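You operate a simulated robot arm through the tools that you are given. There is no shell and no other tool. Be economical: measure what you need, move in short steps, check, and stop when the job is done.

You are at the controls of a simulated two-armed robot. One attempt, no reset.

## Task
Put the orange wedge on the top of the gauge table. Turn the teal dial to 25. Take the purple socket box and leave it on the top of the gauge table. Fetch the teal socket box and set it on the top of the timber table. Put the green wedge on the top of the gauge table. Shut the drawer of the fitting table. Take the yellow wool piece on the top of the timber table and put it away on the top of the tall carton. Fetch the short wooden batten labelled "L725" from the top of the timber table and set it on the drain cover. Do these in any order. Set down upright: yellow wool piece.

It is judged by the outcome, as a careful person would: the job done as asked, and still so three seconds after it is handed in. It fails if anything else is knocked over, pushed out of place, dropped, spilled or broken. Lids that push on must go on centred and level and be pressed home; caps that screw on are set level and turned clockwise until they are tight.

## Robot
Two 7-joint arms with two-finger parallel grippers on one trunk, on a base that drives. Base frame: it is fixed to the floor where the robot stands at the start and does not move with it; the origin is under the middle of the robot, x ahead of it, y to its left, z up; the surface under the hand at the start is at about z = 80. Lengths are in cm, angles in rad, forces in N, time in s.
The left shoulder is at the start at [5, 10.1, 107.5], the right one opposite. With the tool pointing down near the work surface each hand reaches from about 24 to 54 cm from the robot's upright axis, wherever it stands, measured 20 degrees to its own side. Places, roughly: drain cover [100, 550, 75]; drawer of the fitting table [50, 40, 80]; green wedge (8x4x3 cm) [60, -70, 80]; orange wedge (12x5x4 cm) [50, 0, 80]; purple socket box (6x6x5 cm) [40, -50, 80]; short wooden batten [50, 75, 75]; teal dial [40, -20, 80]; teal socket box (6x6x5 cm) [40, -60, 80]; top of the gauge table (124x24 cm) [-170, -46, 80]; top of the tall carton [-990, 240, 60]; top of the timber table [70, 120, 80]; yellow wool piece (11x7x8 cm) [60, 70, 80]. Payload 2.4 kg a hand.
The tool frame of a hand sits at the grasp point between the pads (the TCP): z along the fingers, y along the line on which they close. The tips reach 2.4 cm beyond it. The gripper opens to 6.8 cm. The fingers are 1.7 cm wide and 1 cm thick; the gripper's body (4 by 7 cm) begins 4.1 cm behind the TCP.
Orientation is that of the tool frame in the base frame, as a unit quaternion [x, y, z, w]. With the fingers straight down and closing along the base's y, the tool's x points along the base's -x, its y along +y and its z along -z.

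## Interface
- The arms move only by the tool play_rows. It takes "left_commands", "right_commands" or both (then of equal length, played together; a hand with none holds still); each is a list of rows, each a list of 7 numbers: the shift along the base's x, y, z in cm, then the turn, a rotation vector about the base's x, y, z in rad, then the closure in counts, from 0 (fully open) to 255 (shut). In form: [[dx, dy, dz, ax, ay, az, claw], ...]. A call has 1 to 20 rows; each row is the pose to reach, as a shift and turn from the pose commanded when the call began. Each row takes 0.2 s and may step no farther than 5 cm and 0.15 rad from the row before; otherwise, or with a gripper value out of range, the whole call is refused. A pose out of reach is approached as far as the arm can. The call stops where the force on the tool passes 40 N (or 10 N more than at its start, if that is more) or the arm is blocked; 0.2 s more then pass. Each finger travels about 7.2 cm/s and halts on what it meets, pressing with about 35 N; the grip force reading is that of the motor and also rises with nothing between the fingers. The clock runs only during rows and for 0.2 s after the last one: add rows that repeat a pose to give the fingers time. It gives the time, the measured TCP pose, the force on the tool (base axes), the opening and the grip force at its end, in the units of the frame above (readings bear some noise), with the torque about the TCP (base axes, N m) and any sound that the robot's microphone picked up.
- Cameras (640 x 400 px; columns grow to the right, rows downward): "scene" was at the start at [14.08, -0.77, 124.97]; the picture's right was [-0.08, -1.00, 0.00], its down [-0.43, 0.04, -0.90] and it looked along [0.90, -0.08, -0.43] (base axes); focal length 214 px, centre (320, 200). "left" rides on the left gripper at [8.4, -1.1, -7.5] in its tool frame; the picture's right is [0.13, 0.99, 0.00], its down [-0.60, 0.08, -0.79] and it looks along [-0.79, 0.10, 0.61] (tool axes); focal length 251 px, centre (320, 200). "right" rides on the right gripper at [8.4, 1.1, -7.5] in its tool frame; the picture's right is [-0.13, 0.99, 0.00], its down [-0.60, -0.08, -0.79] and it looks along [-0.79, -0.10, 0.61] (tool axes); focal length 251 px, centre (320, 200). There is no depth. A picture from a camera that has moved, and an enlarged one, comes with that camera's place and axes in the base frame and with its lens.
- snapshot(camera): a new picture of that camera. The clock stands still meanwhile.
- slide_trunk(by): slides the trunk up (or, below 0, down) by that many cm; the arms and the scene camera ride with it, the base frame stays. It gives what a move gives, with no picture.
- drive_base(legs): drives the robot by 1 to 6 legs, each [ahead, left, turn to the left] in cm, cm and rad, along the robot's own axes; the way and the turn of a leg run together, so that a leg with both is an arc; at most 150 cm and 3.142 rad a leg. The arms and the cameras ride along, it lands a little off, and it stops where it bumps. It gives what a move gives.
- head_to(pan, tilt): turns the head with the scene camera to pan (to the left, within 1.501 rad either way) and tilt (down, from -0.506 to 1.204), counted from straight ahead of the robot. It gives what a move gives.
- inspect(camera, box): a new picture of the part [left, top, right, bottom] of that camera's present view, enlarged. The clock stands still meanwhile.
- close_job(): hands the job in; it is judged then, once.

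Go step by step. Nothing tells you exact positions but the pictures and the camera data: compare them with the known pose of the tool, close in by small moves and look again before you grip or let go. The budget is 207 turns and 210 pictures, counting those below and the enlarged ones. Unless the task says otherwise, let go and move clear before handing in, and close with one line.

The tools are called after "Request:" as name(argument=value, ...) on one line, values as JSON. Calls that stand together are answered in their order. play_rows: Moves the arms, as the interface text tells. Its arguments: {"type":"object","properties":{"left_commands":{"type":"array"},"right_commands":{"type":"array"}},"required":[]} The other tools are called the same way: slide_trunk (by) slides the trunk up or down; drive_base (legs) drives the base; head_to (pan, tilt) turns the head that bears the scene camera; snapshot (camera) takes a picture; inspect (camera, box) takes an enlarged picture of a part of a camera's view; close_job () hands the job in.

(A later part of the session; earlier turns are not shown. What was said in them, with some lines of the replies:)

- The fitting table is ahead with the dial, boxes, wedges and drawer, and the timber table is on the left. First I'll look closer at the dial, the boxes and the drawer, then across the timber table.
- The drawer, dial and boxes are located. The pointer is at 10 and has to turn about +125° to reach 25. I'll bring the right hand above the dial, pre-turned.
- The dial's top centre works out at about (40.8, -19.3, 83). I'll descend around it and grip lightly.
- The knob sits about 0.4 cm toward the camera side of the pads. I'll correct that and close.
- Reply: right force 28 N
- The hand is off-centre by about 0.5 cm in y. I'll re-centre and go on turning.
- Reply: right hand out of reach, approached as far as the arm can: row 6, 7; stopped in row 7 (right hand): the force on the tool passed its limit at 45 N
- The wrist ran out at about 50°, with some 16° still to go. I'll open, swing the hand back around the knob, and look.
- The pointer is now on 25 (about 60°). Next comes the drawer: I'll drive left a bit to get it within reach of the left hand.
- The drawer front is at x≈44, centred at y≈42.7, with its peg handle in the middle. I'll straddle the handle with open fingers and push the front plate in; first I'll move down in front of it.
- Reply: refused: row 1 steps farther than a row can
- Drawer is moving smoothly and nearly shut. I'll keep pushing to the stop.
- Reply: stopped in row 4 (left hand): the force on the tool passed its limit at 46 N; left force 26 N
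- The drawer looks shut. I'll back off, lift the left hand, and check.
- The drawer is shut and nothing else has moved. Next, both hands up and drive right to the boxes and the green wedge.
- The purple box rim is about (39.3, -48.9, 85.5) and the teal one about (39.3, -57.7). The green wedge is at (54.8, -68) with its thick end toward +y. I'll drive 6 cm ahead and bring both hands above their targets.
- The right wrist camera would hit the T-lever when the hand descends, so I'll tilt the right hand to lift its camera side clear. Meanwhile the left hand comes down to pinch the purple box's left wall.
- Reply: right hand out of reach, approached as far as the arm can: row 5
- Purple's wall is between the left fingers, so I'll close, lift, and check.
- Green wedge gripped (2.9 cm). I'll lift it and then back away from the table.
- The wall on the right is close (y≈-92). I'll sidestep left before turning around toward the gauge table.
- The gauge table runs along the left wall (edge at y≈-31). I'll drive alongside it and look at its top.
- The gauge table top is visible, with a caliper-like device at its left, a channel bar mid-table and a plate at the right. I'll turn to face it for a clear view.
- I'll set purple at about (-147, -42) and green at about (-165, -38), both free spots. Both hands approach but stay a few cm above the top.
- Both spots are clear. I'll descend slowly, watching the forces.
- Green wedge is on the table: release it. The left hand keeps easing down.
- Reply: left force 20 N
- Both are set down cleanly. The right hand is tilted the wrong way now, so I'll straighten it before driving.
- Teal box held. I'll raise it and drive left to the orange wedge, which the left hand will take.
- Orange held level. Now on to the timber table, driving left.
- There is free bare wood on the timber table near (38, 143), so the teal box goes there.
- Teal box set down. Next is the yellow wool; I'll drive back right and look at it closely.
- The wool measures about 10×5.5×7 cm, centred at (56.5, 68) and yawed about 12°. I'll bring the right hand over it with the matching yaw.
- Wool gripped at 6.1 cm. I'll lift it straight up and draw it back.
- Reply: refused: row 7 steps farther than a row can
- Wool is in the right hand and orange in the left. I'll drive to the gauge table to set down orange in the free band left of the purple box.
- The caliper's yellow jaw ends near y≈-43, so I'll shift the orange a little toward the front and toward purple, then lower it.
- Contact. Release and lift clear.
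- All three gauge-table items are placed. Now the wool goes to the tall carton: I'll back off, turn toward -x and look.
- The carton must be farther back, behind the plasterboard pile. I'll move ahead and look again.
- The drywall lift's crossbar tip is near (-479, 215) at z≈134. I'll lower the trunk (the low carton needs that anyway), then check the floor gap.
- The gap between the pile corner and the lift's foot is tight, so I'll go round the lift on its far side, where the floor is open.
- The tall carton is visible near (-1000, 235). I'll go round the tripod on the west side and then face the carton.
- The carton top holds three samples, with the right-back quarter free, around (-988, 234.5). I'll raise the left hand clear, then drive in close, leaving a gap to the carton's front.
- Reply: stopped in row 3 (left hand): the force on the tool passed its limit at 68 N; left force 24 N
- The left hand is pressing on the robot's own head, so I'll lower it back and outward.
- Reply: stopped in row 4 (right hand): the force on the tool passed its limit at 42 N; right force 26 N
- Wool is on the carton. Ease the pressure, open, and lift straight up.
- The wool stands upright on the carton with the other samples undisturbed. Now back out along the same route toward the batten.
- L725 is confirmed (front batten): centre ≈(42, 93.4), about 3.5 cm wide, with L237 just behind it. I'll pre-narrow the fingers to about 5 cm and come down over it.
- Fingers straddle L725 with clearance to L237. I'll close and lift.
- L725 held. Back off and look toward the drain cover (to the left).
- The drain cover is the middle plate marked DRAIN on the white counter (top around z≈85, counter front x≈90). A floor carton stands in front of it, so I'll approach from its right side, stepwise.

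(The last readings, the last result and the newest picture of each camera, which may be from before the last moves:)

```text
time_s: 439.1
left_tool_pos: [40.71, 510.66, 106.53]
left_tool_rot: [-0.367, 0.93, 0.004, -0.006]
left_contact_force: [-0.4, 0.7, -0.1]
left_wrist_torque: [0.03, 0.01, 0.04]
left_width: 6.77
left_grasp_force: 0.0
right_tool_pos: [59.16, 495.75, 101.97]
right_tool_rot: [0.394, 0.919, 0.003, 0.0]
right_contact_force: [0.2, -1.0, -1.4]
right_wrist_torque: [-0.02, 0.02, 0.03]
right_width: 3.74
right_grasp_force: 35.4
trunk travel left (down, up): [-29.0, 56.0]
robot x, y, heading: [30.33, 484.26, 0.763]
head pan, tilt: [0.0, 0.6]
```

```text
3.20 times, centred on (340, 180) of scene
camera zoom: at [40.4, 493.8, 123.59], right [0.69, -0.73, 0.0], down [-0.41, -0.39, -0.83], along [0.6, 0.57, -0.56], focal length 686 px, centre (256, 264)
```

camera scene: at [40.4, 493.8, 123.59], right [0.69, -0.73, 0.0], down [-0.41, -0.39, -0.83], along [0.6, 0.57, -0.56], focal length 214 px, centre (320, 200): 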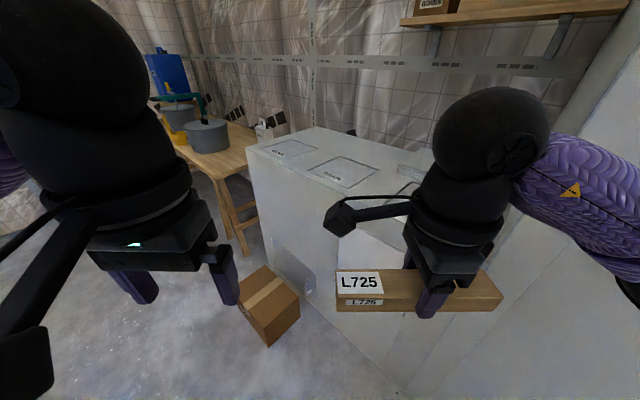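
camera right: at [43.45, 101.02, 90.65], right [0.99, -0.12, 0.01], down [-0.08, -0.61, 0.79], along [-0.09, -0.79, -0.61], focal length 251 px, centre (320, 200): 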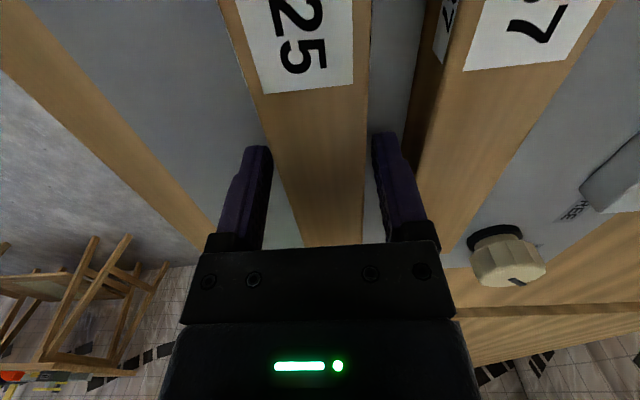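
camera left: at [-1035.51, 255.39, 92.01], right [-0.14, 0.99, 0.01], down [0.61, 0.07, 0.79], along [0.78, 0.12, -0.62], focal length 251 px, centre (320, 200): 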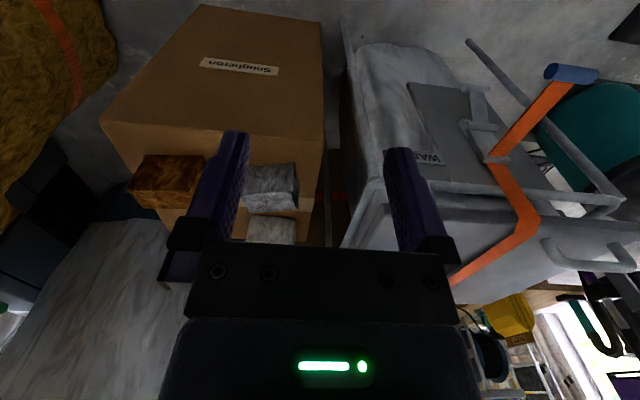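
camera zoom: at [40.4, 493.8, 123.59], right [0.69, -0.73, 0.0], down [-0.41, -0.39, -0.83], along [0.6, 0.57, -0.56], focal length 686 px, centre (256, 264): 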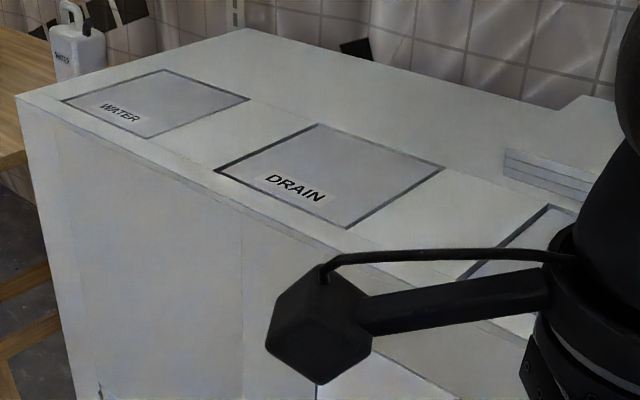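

Request:
drive_base(legs=[[0, 0, 0.15], [30, -5, 0]])

Request:
head_to(pan=0.0, tilt=1.0)

Request:
snapshot(camera="scene")

```text
time_s: 441.8
left_tool_pos: [58.95, 532.34, 106.42]
left_tool_rot: [-0.435, 0.901, 0.004, -0.007]
left_contact_force: [-0.3, 0.3, -0.5]
left_wrist_torque: [0.01, 0.01, -0.01]
left_width: 6.81
left_grasp_force: 0.0
right_tool_pos: [79.49, 520.44, 101.97]
right_tool_rot: [0.325, 0.946, 0.003, -0.001]
right_contact_force: [-0.3, 0.7, -1.0]
right_wrist_torque: [0.02, -0.02, 0.0]
right_width: 3.74
right_grasp_force: 35.2
trunk travel left (down, up): [-29.0, 56.0]
robot x, y, heading: [52.71, 504.66, 0.91]
head pan, tilt: [0.0, 0.6]
```

```text
time_s: 442.7
left_tool_pos: [59.02, 532.35, 106.41]
left_tool_rot: [-0.434, 0.901, 0.004, -0.008]
left_contact_force: [-0.4, 0.0, -0.5]
left_wrist_torque: [-0.03, 0.01, 0.03]
left_width: 6.82
left_grasp_force: 0.0
right_tool_pos: [79.46, 520.3, 102.01]
right_tool_rot: [0.325, 0.946, 0.004, 0.0]
right_contact_force: [-0.5, 0.4, -1.7]
right_wrist_torque: [-0.01, -0.03, -0.02]
right_width: 3.77
right_grasp_force: 34.9
trunk travel left (down, up): [-29.0, 56.0]
robot x, y, heading: [53.04, 504.59, 0.908]
head pan, tilt: [0.0, 1.0]
```

```text
61 pictures are left
camera scene: at [60.08, 514.15, 120.39], right [0.79, -0.62, 0.0], down [-0.52, -0.66, -0.54], along [0.33, 0.43, -0.84], focal length 214 px, centre (320, 200)
```

scene: 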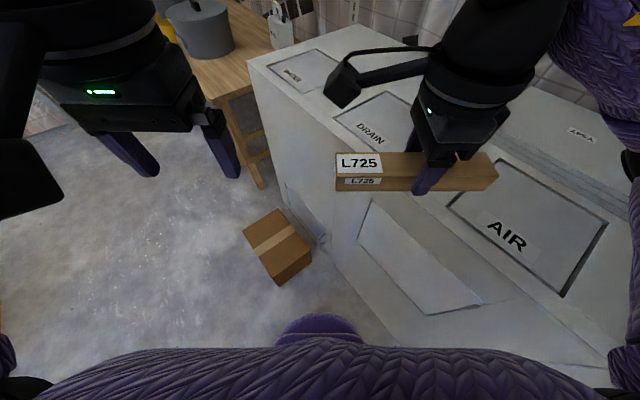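

Request:
drive_base(legs=[[14, -2, 0]])

Request:
snapshot(camera="scene")

```text
time_s: 444.0
left_tool_pos: [69.33, 542.09, 106.4]
left_tool_rot: [-0.434, 0.901, 0.004, -0.006]
left_contact_force: [0.3, 0.8, 1.0]
left_wrist_torque: [-0.01, -0.02, 0.01]
left_width: 6.77
left_grasp_force: 0.1
right_tool_pos: [89.68, 530.11, 101.98]
right_tool_rot: [0.325, 0.946, 0.004, -0.001]
right_contact_force: [-0.6, -0.3, -1.4]
right_wrist_torque: [-0.01, 0.01, -0.01]
right_width: 3.72
right_grasp_force: 35.1
trunk travel left (down, up): [-29.0, 56.0]
robot x, y, heading: [63.13, 514.44, 0.909]
head pan, tilt: [0.0, 1.0]
```

```text
60 pictures are left
camera scene: at [70.32, 523.96, 120.38], right [0.79, -0.62, 0.0], down [-0.52, -0.66, -0.54], along [0.33, 0.42, -0.84], focal length 214 px, centre (320, 200)
```

scene: 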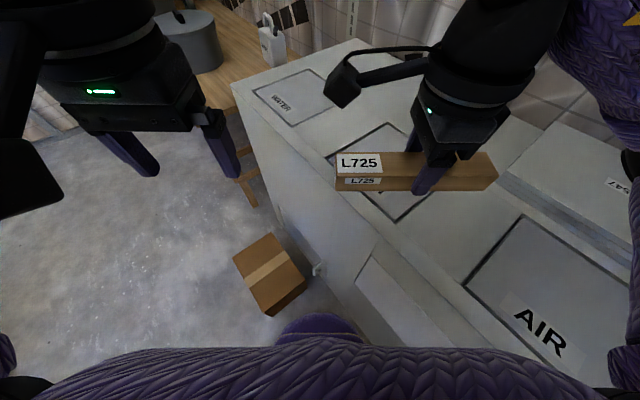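

Request:
play_rows(right_commands=[[3.5, 2.1, -1, 0, 0, 0, 180], [7, 4.2, -2, 0, 0, 0, 180], [10.5, 6.3, -4, 0, 0, 0, 180], [13.8, 8.4, -6, 0, 0, 0, 180], [13.8, 8.4, -6, 0, 0, 0, 180]])

Request:
snapshot(camera="scene")

Request:
snapshot(camera="right")

```text
time_s: 445.2
left_tool_pos: [69.16, 542.22, 106.44]
left_tool_rot: [-0.434, 0.901, 0.003, -0.006]
left_contact_force: [0.7, -0.4, 0.0]
left_wrist_torque: [-0.02, 0.05, 0.0]
left_width: 6.83
left_grasp_force: 0.0
right_tool_pos: [103.54, 538.41, 95.99]
right_tool_rot: [0.325, 0.946, 0.002, 0.0]
right_contact_force: [-0.5, 0.5, -2.2]
right_wrist_torque: [-0.02, 0.0, 0.02]
right_width: 3.75
right_grasp_force: 34.9
trunk travel left (down, up): [-29.0, 56.0]
robot x, y, heading: [63.1, 514.2, 0.906]
head pan, tilt: [0.0, 1.0]
```

```text
59 pictures are left
camera scene: at [70.3, 523.95, 120.38], right [0.79, -0.62, 0.0], down [-0.52, -0.66, -0.54], along [0.33, 0.42, -0.84], focal length 214 px, centre (320, 200)
```

scene: 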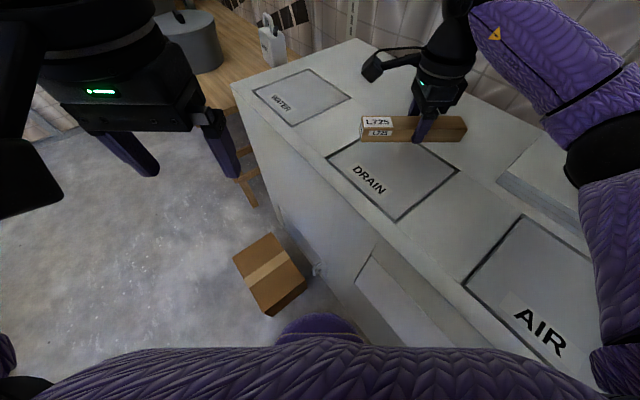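

```text
58 pictures are left
camera right: at [97.7, 544.55, 103.58], right [0.71, 0.7, 0.01], down [0.43, -0.44, 0.79], along [0.56, -0.56, -0.61], focal length 251 px, centre (320, 200)
```

right: 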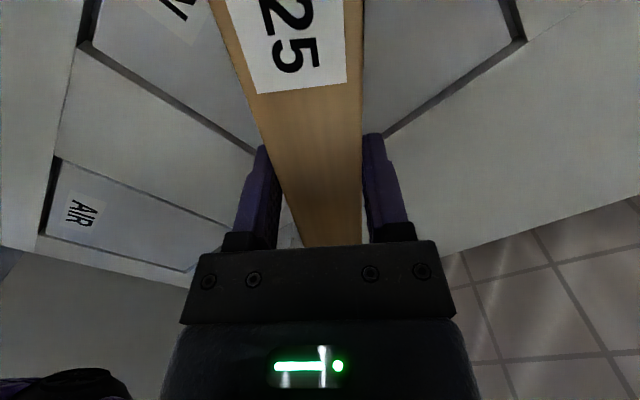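

The batten is centred over the DRAIN cover (cover x 92–113, y 529–549, top at about z 85). I'll lower it slowly.

Request:
play_rows(right_commands=[[-0.2, 0, -2.5, 0, 0, 0, 180], [-0.3, 0.1, -5, 0, 0, 0, 180], [-0.3, 0.1, -6, 0, 0, 0, 180], [-0.3, 0.1, -6.5, 0, 0, 0, 180], [-0.3, 0.1, -6.5, 0, 0, 0, 180]])

Request:
snapshot(camera="scene")

```text
time_s: 446.4
left_tool_pos: [69.24, 542.02, 106.44]
left_tool_rot: [-0.434, 0.901, 0.003, -0.006]
left_contact_force: [0.2, 0.3, -0.1]
left_wrist_torque: [-0.02, -0.04, 0.01]
left_width: 6.8
left_grasp_force: 0.1
right_tool_pos: [103.23, 538.66, 89.56]
right_tool_rot: [0.325, 0.946, 0.003, -0.001]
right_contact_force: [-0.1, 0.4, -1.4]
right_wrist_torque: [0.02, 0.0, -0.01]
right_width: 3.75
right_grasp_force: 34.9
trunk travel left (down, up): [-29.0, 56.0]
robot x, y, heading: [62.97, 514.53, 0.906]
head pan, tilt: [0.0, 1.0]
```

```text
57 pictures are left
camera scene: at [70.3, 523.94, 120.38], right [0.79, -0.62, 0.0], down [-0.52, -0.66, -0.54], along [0.33, 0.42, -0.84], focal length 214 px, centre (320, 200)
```

scene: 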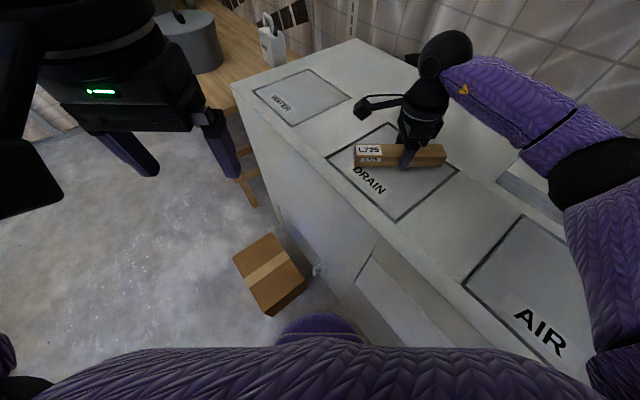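

Request:
play_rows(right_commands=[[0, 0, -0.4, 0, 0, 0, 180], [0, 0, -0.8, 0, 0, 0, 180], [0, 0, -1.2, 0, 0, 0, 180], [0, 0, -1.5, 0, 0, 0, 180], [0, 0, -1.5, 0, 0, 0, 180]])

```text
time_s: 447.5
left_tool_pos: [69.03, 541.95, 106.56]
left_tool_rot: [-0.434, 0.901, 0.004, -0.005]
left_contact_force: [0.8, 0.2, -0.2]
left_wrist_torque: [0.03, 0.01, 0.03]
left_width: 6.8
left_grasp_force: 0.0
right_tool_pos: [103.11, 538.61, 88.29]
right_tool_rot: [0.324, 0.946, 0.008, 0.001]
right_contact_force: [-3.5, -5.3, 18.7]
right_wrist_torque: [-0.73, 0.02, -0.05]
right_width: 3.73
right_grasp_force: 35.7
trunk travel left (down, up): [-29.0, 56.0]
robot x, y, heading: [62.9, 514.56, 0.9]
head pan, tilt: [0.0, 1.0]
stopped in row 5 (right hand): the force on the tool passed its limit at 43 N (the readings are from after the stop); the commanded pose is now the measured one
```

Request:
play_rows(right_commands=[[0, 0, 0.15, 0, 0, 0, 170], [0, 0, 0.15, 0, 0, 0, 130], [0, 0, 0.15, 0, 0, 0, 67], [0, 0, 0.15, 0, 0, 0, 67]])

Request:
inspect(camera="scene", box=[310, 90, 490, 230])

```text
time_s: 448.5
left_tool_pos: [69.14, 542.07, 106.51]
left_tool_rot: [-0.434, 0.901, 0.003, -0.007]
left_contact_force: [-0.2, -0.4, 0.8]
left_wrist_torque: [0.02, 0.02, 0.01]
left_width: 6.78
left_grasp_force: 0.0
right_tool_pos: [103.32, 538.77, 88.39]
right_tool_rot: [0.324, 0.946, 0.007, 0.0]
right_contact_force: [2.7, 5.3, 9.4]
right_wrist_torque: [-0.12, 0.06, -0.02]
right_width: 4.54
right_grasp_force: 0.0
trunk travel left (down, up): [-29.0, 56.0]
robot x, y, heading: [63.26, 514.39, 0.905]
head pan, tilt: [0.0, 1.0]
```

```text
2.86 times, centred on (400, 160) of scene
camera zoom: at [70.28, 523.97, 120.38], right [0.79, -0.62, 0.0], down [-0.52, -0.66, -0.54], along [0.33, 0.42, -0.84], focal length 613 px, centre (91, 314)
```

zoom: 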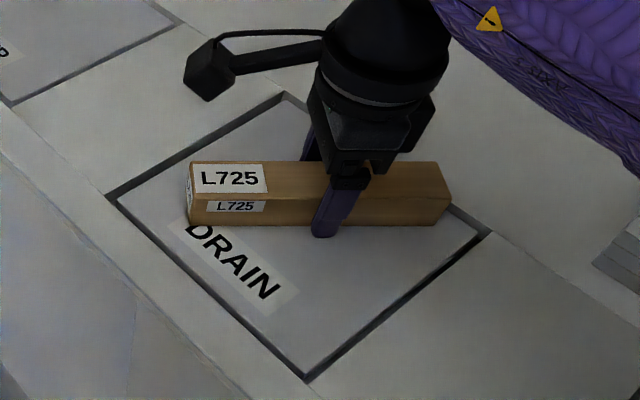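

The batten's right-back corner sits at the cover's edge. I'll regrip, lift slightly, and shift it about 2 cm toward the middle.

Request:
play_rows(right_commands=[[0, 0, 0.2, 0, 0, 0, 130], [0, 0, 0.2, 0, 0, 0, 180], [0, 0, 0.2, 0, 0, 0, 180], [0, 0, 1.2, 0, 0, 0, 180], [0, 0, 1.5, 0, 0, 0, 180], [-0.8, -0.5, 1.5, 0, 0, 0, 180], [-1.7, -1, 1.5, 0, 0, 0, 180], [-1.7, -1, 0.7, 0, 0, 0, 180], [-1.7, -1, 0.3, 0, 0, 0, 180], [-1.7, -1, 0.3, 0, 0, 0, 180]])

Request:
inspect(camera="scene", box=[310, 90, 490, 230])

```text
time_s: 450.7
left_tool_pos: [69.21, 542.12, 106.46]
left_tool_rot: [-0.434, 0.901, 0.003, -0.007]
left_contact_force: [0.4, -0.2, -0.2]
left_wrist_torque: [0.03, 0.01, -0.03]
left_width: 6.8
left_grasp_force: 0.0
right_tool_pos: [101.5, 537.7, 88.74]
right_tool_rot: [0.325, 0.946, 0.006, 0.0]
right_contact_force: [0.0, 0.0, -2.5]
right_wrist_torque: [0.01, -0.01, -0.01]
right_width: 3.75
right_grasp_force: 34.7
trunk travel left (down, up): [-29.0, 56.0]
robot x, y, heading: [63.06, 514.47, 0.908]
head pan, tilt: [0.0, 1.0]
```

```text
2.86 times, centred on (400, 160) of scene
camera zoom: at [70.3, 523.94, 120.38], right [0.79, -0.62, 0.0], down [-0.52, -0.66, -0.54], along [0.33, 0.42, -0.84], focal length 613 px, centre (91, 314)
```

zoom: 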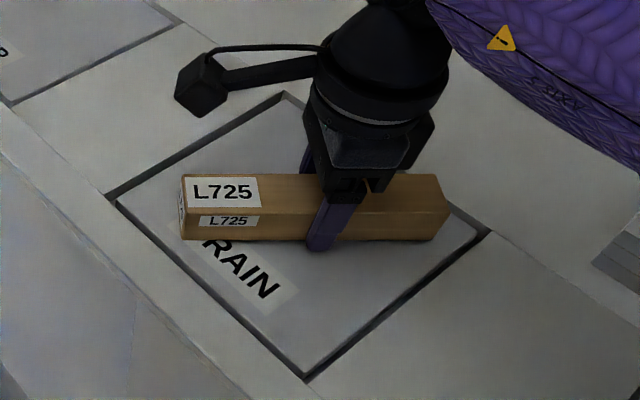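

The batten now lies fully inside the cover outline with balanced margins. Lower and release.

Request:
play_rows(right_commands=[[0, 0, -0.2, 0, 0, 0, 180], [0, 0, -0.4, 0, 0, 0, 180], [0, 0, -0.4, 0, 0, 0, 180], [0, 0, -0.35, 0, 0, 0, 130], [0, 0, -0.3, 0, 0, 0, 67], [0, 0, -0.3, 0, 0, 0, 60], [0, 0, -0.3, 0, 0, 0, 60]])

Request:
inspect(camera="scene", box=[310, 90, 490, 230])

```text
time_s: 452.3
left_tool_pos: [69.18, 542.14, 106.5]
left_tool_rot: [-0.434, 0.901, 0.004, -0.007]
left_contact_force: [1.2, -0.8, 0.4]
left_wrist_torque: [0.01, -0.01, 0.01]
left_width: 6.81
left_grasp_force: 0.0
right_tool_pos: [101.47, 537.67, 88.41]
right_tool_rot: [0.325, 0.946, 0.006, 0.0]
right_contact_force: [3.0, 4.1, 11.6]
right_wrist_torque: [-0.22, 0.06, 0.03]
right_width: 4.75
right_grasp_force: 0.0
trunk travel left (down, up): [-29.0, 56.0]
robot x, y, heading: [62.85, 514.27, 0.907]
head pan, tilt: [0.0, 1.0]
```

```text
2.86 times, centred on (400, 160) of scene
camera zoom: at [70.28, 523.96, 120.39], right [0.79, -0.62, 0.0], down [-0.52, -0.66, -0.54], along [0.33, 0.42, -0.84], focal length 613 px, centre (91, 314)
```

zoom: 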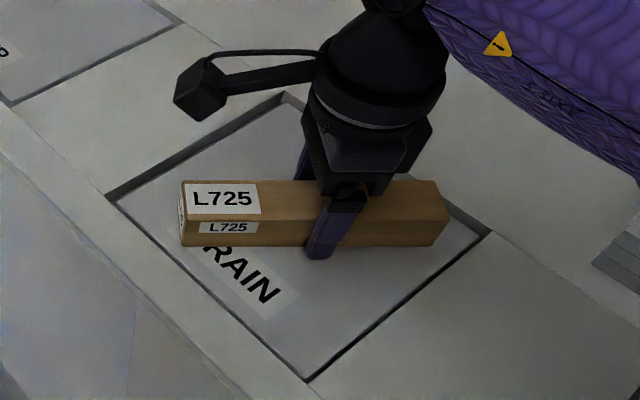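

Request:
play_rows(right_commands=[[0, 0, 1, 0, 0, 0, 60], [0, 0, 3, 0, 0, 0, 60], [0, 0, 7, 0, 0, 0, 40], [0, 0, 11, 0, 0, 0, 0], [-3, -2, 14, 0, 0, 0, 0], [-6, -4, 16, 0, 0, 0, 0], [-9, -6, 17, 0, 0, 0, 0], [-12, -8, 18, 0, 0, 0, 0]])

Request:
inspect(camera="scene", box=[310, 90, 490, 230])

Request:
snapshot(camera="right")

```text
time_s: 454.1
left_tool_pos: [69.17, 542.02, 106.5]
left_tool_rot: [-0.434, 0.901, 0.003, -0.006]
left_contact_force: [0.2, 0.7, 0.8]
left_wrist_torque: [-0.02, 0.0, 0.02]
left_width: 6.8
left_grasp_force: 0.0
right_tool_pos: [89.54, 529.56, 106.36]
right_tool_rot: [0.325, 0.946, 0.006, 0.0]
right_contact_force: [-0.1, 0.4, 0.1]
right_wrist_torque: [0.03, -0.01, 0.0]
right_width: 6.83
right_grasp_force: 0.1
trunk travel left (down, up): [-29.0, 56.0]
robot x, y, heading: [63.31, 514.31, 0.901]
head pan, tilt: [0.0, 1.0]
```

```text
2.86 times, centred on (400, 160) of scene
camera zoom: at [70.28, 523.93, 120.38], right [0.79, -0.62, 0.0], down [-0.52, -0.66, -0.54], along [0.33, 0.42, -0.84], focal length 613 px, centre (91, 314)
```

zoom: 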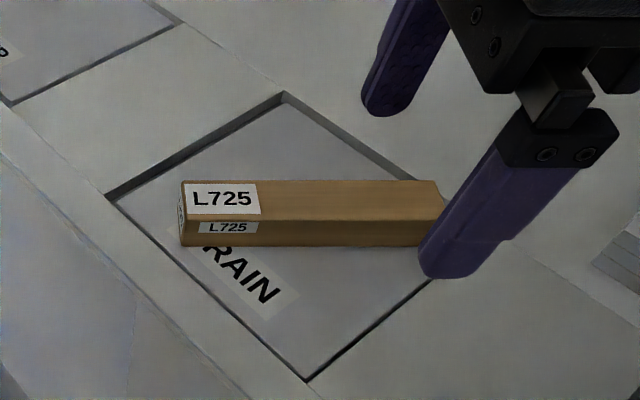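

```text
52 pictures are left
camera right: at [83.68, 535.61, 114.04], right [0.71, 0.7, 0.01], down [0.42, -0.44, 0.79], along [0.56, -0.56, -0.61], focal length 251 px, centre (320, 200)
```

right: 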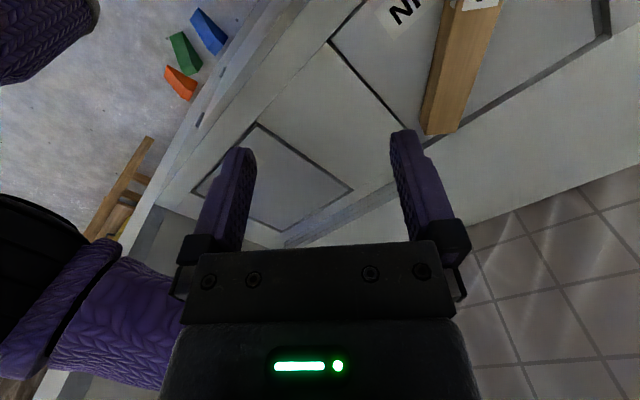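

L725 lies flat inside the DRAIN cover, both hands are empty and clear, and every other item was checked after it was placed. I'm handing in.

Request:
close_job()

```text
The job is handed in.
```

All eight tasks are done and handed in: the dial points to 25, the drawer is shut, and both wedges, both socket boxes, the wool (upright) and batten L725 are on their named surfaces.
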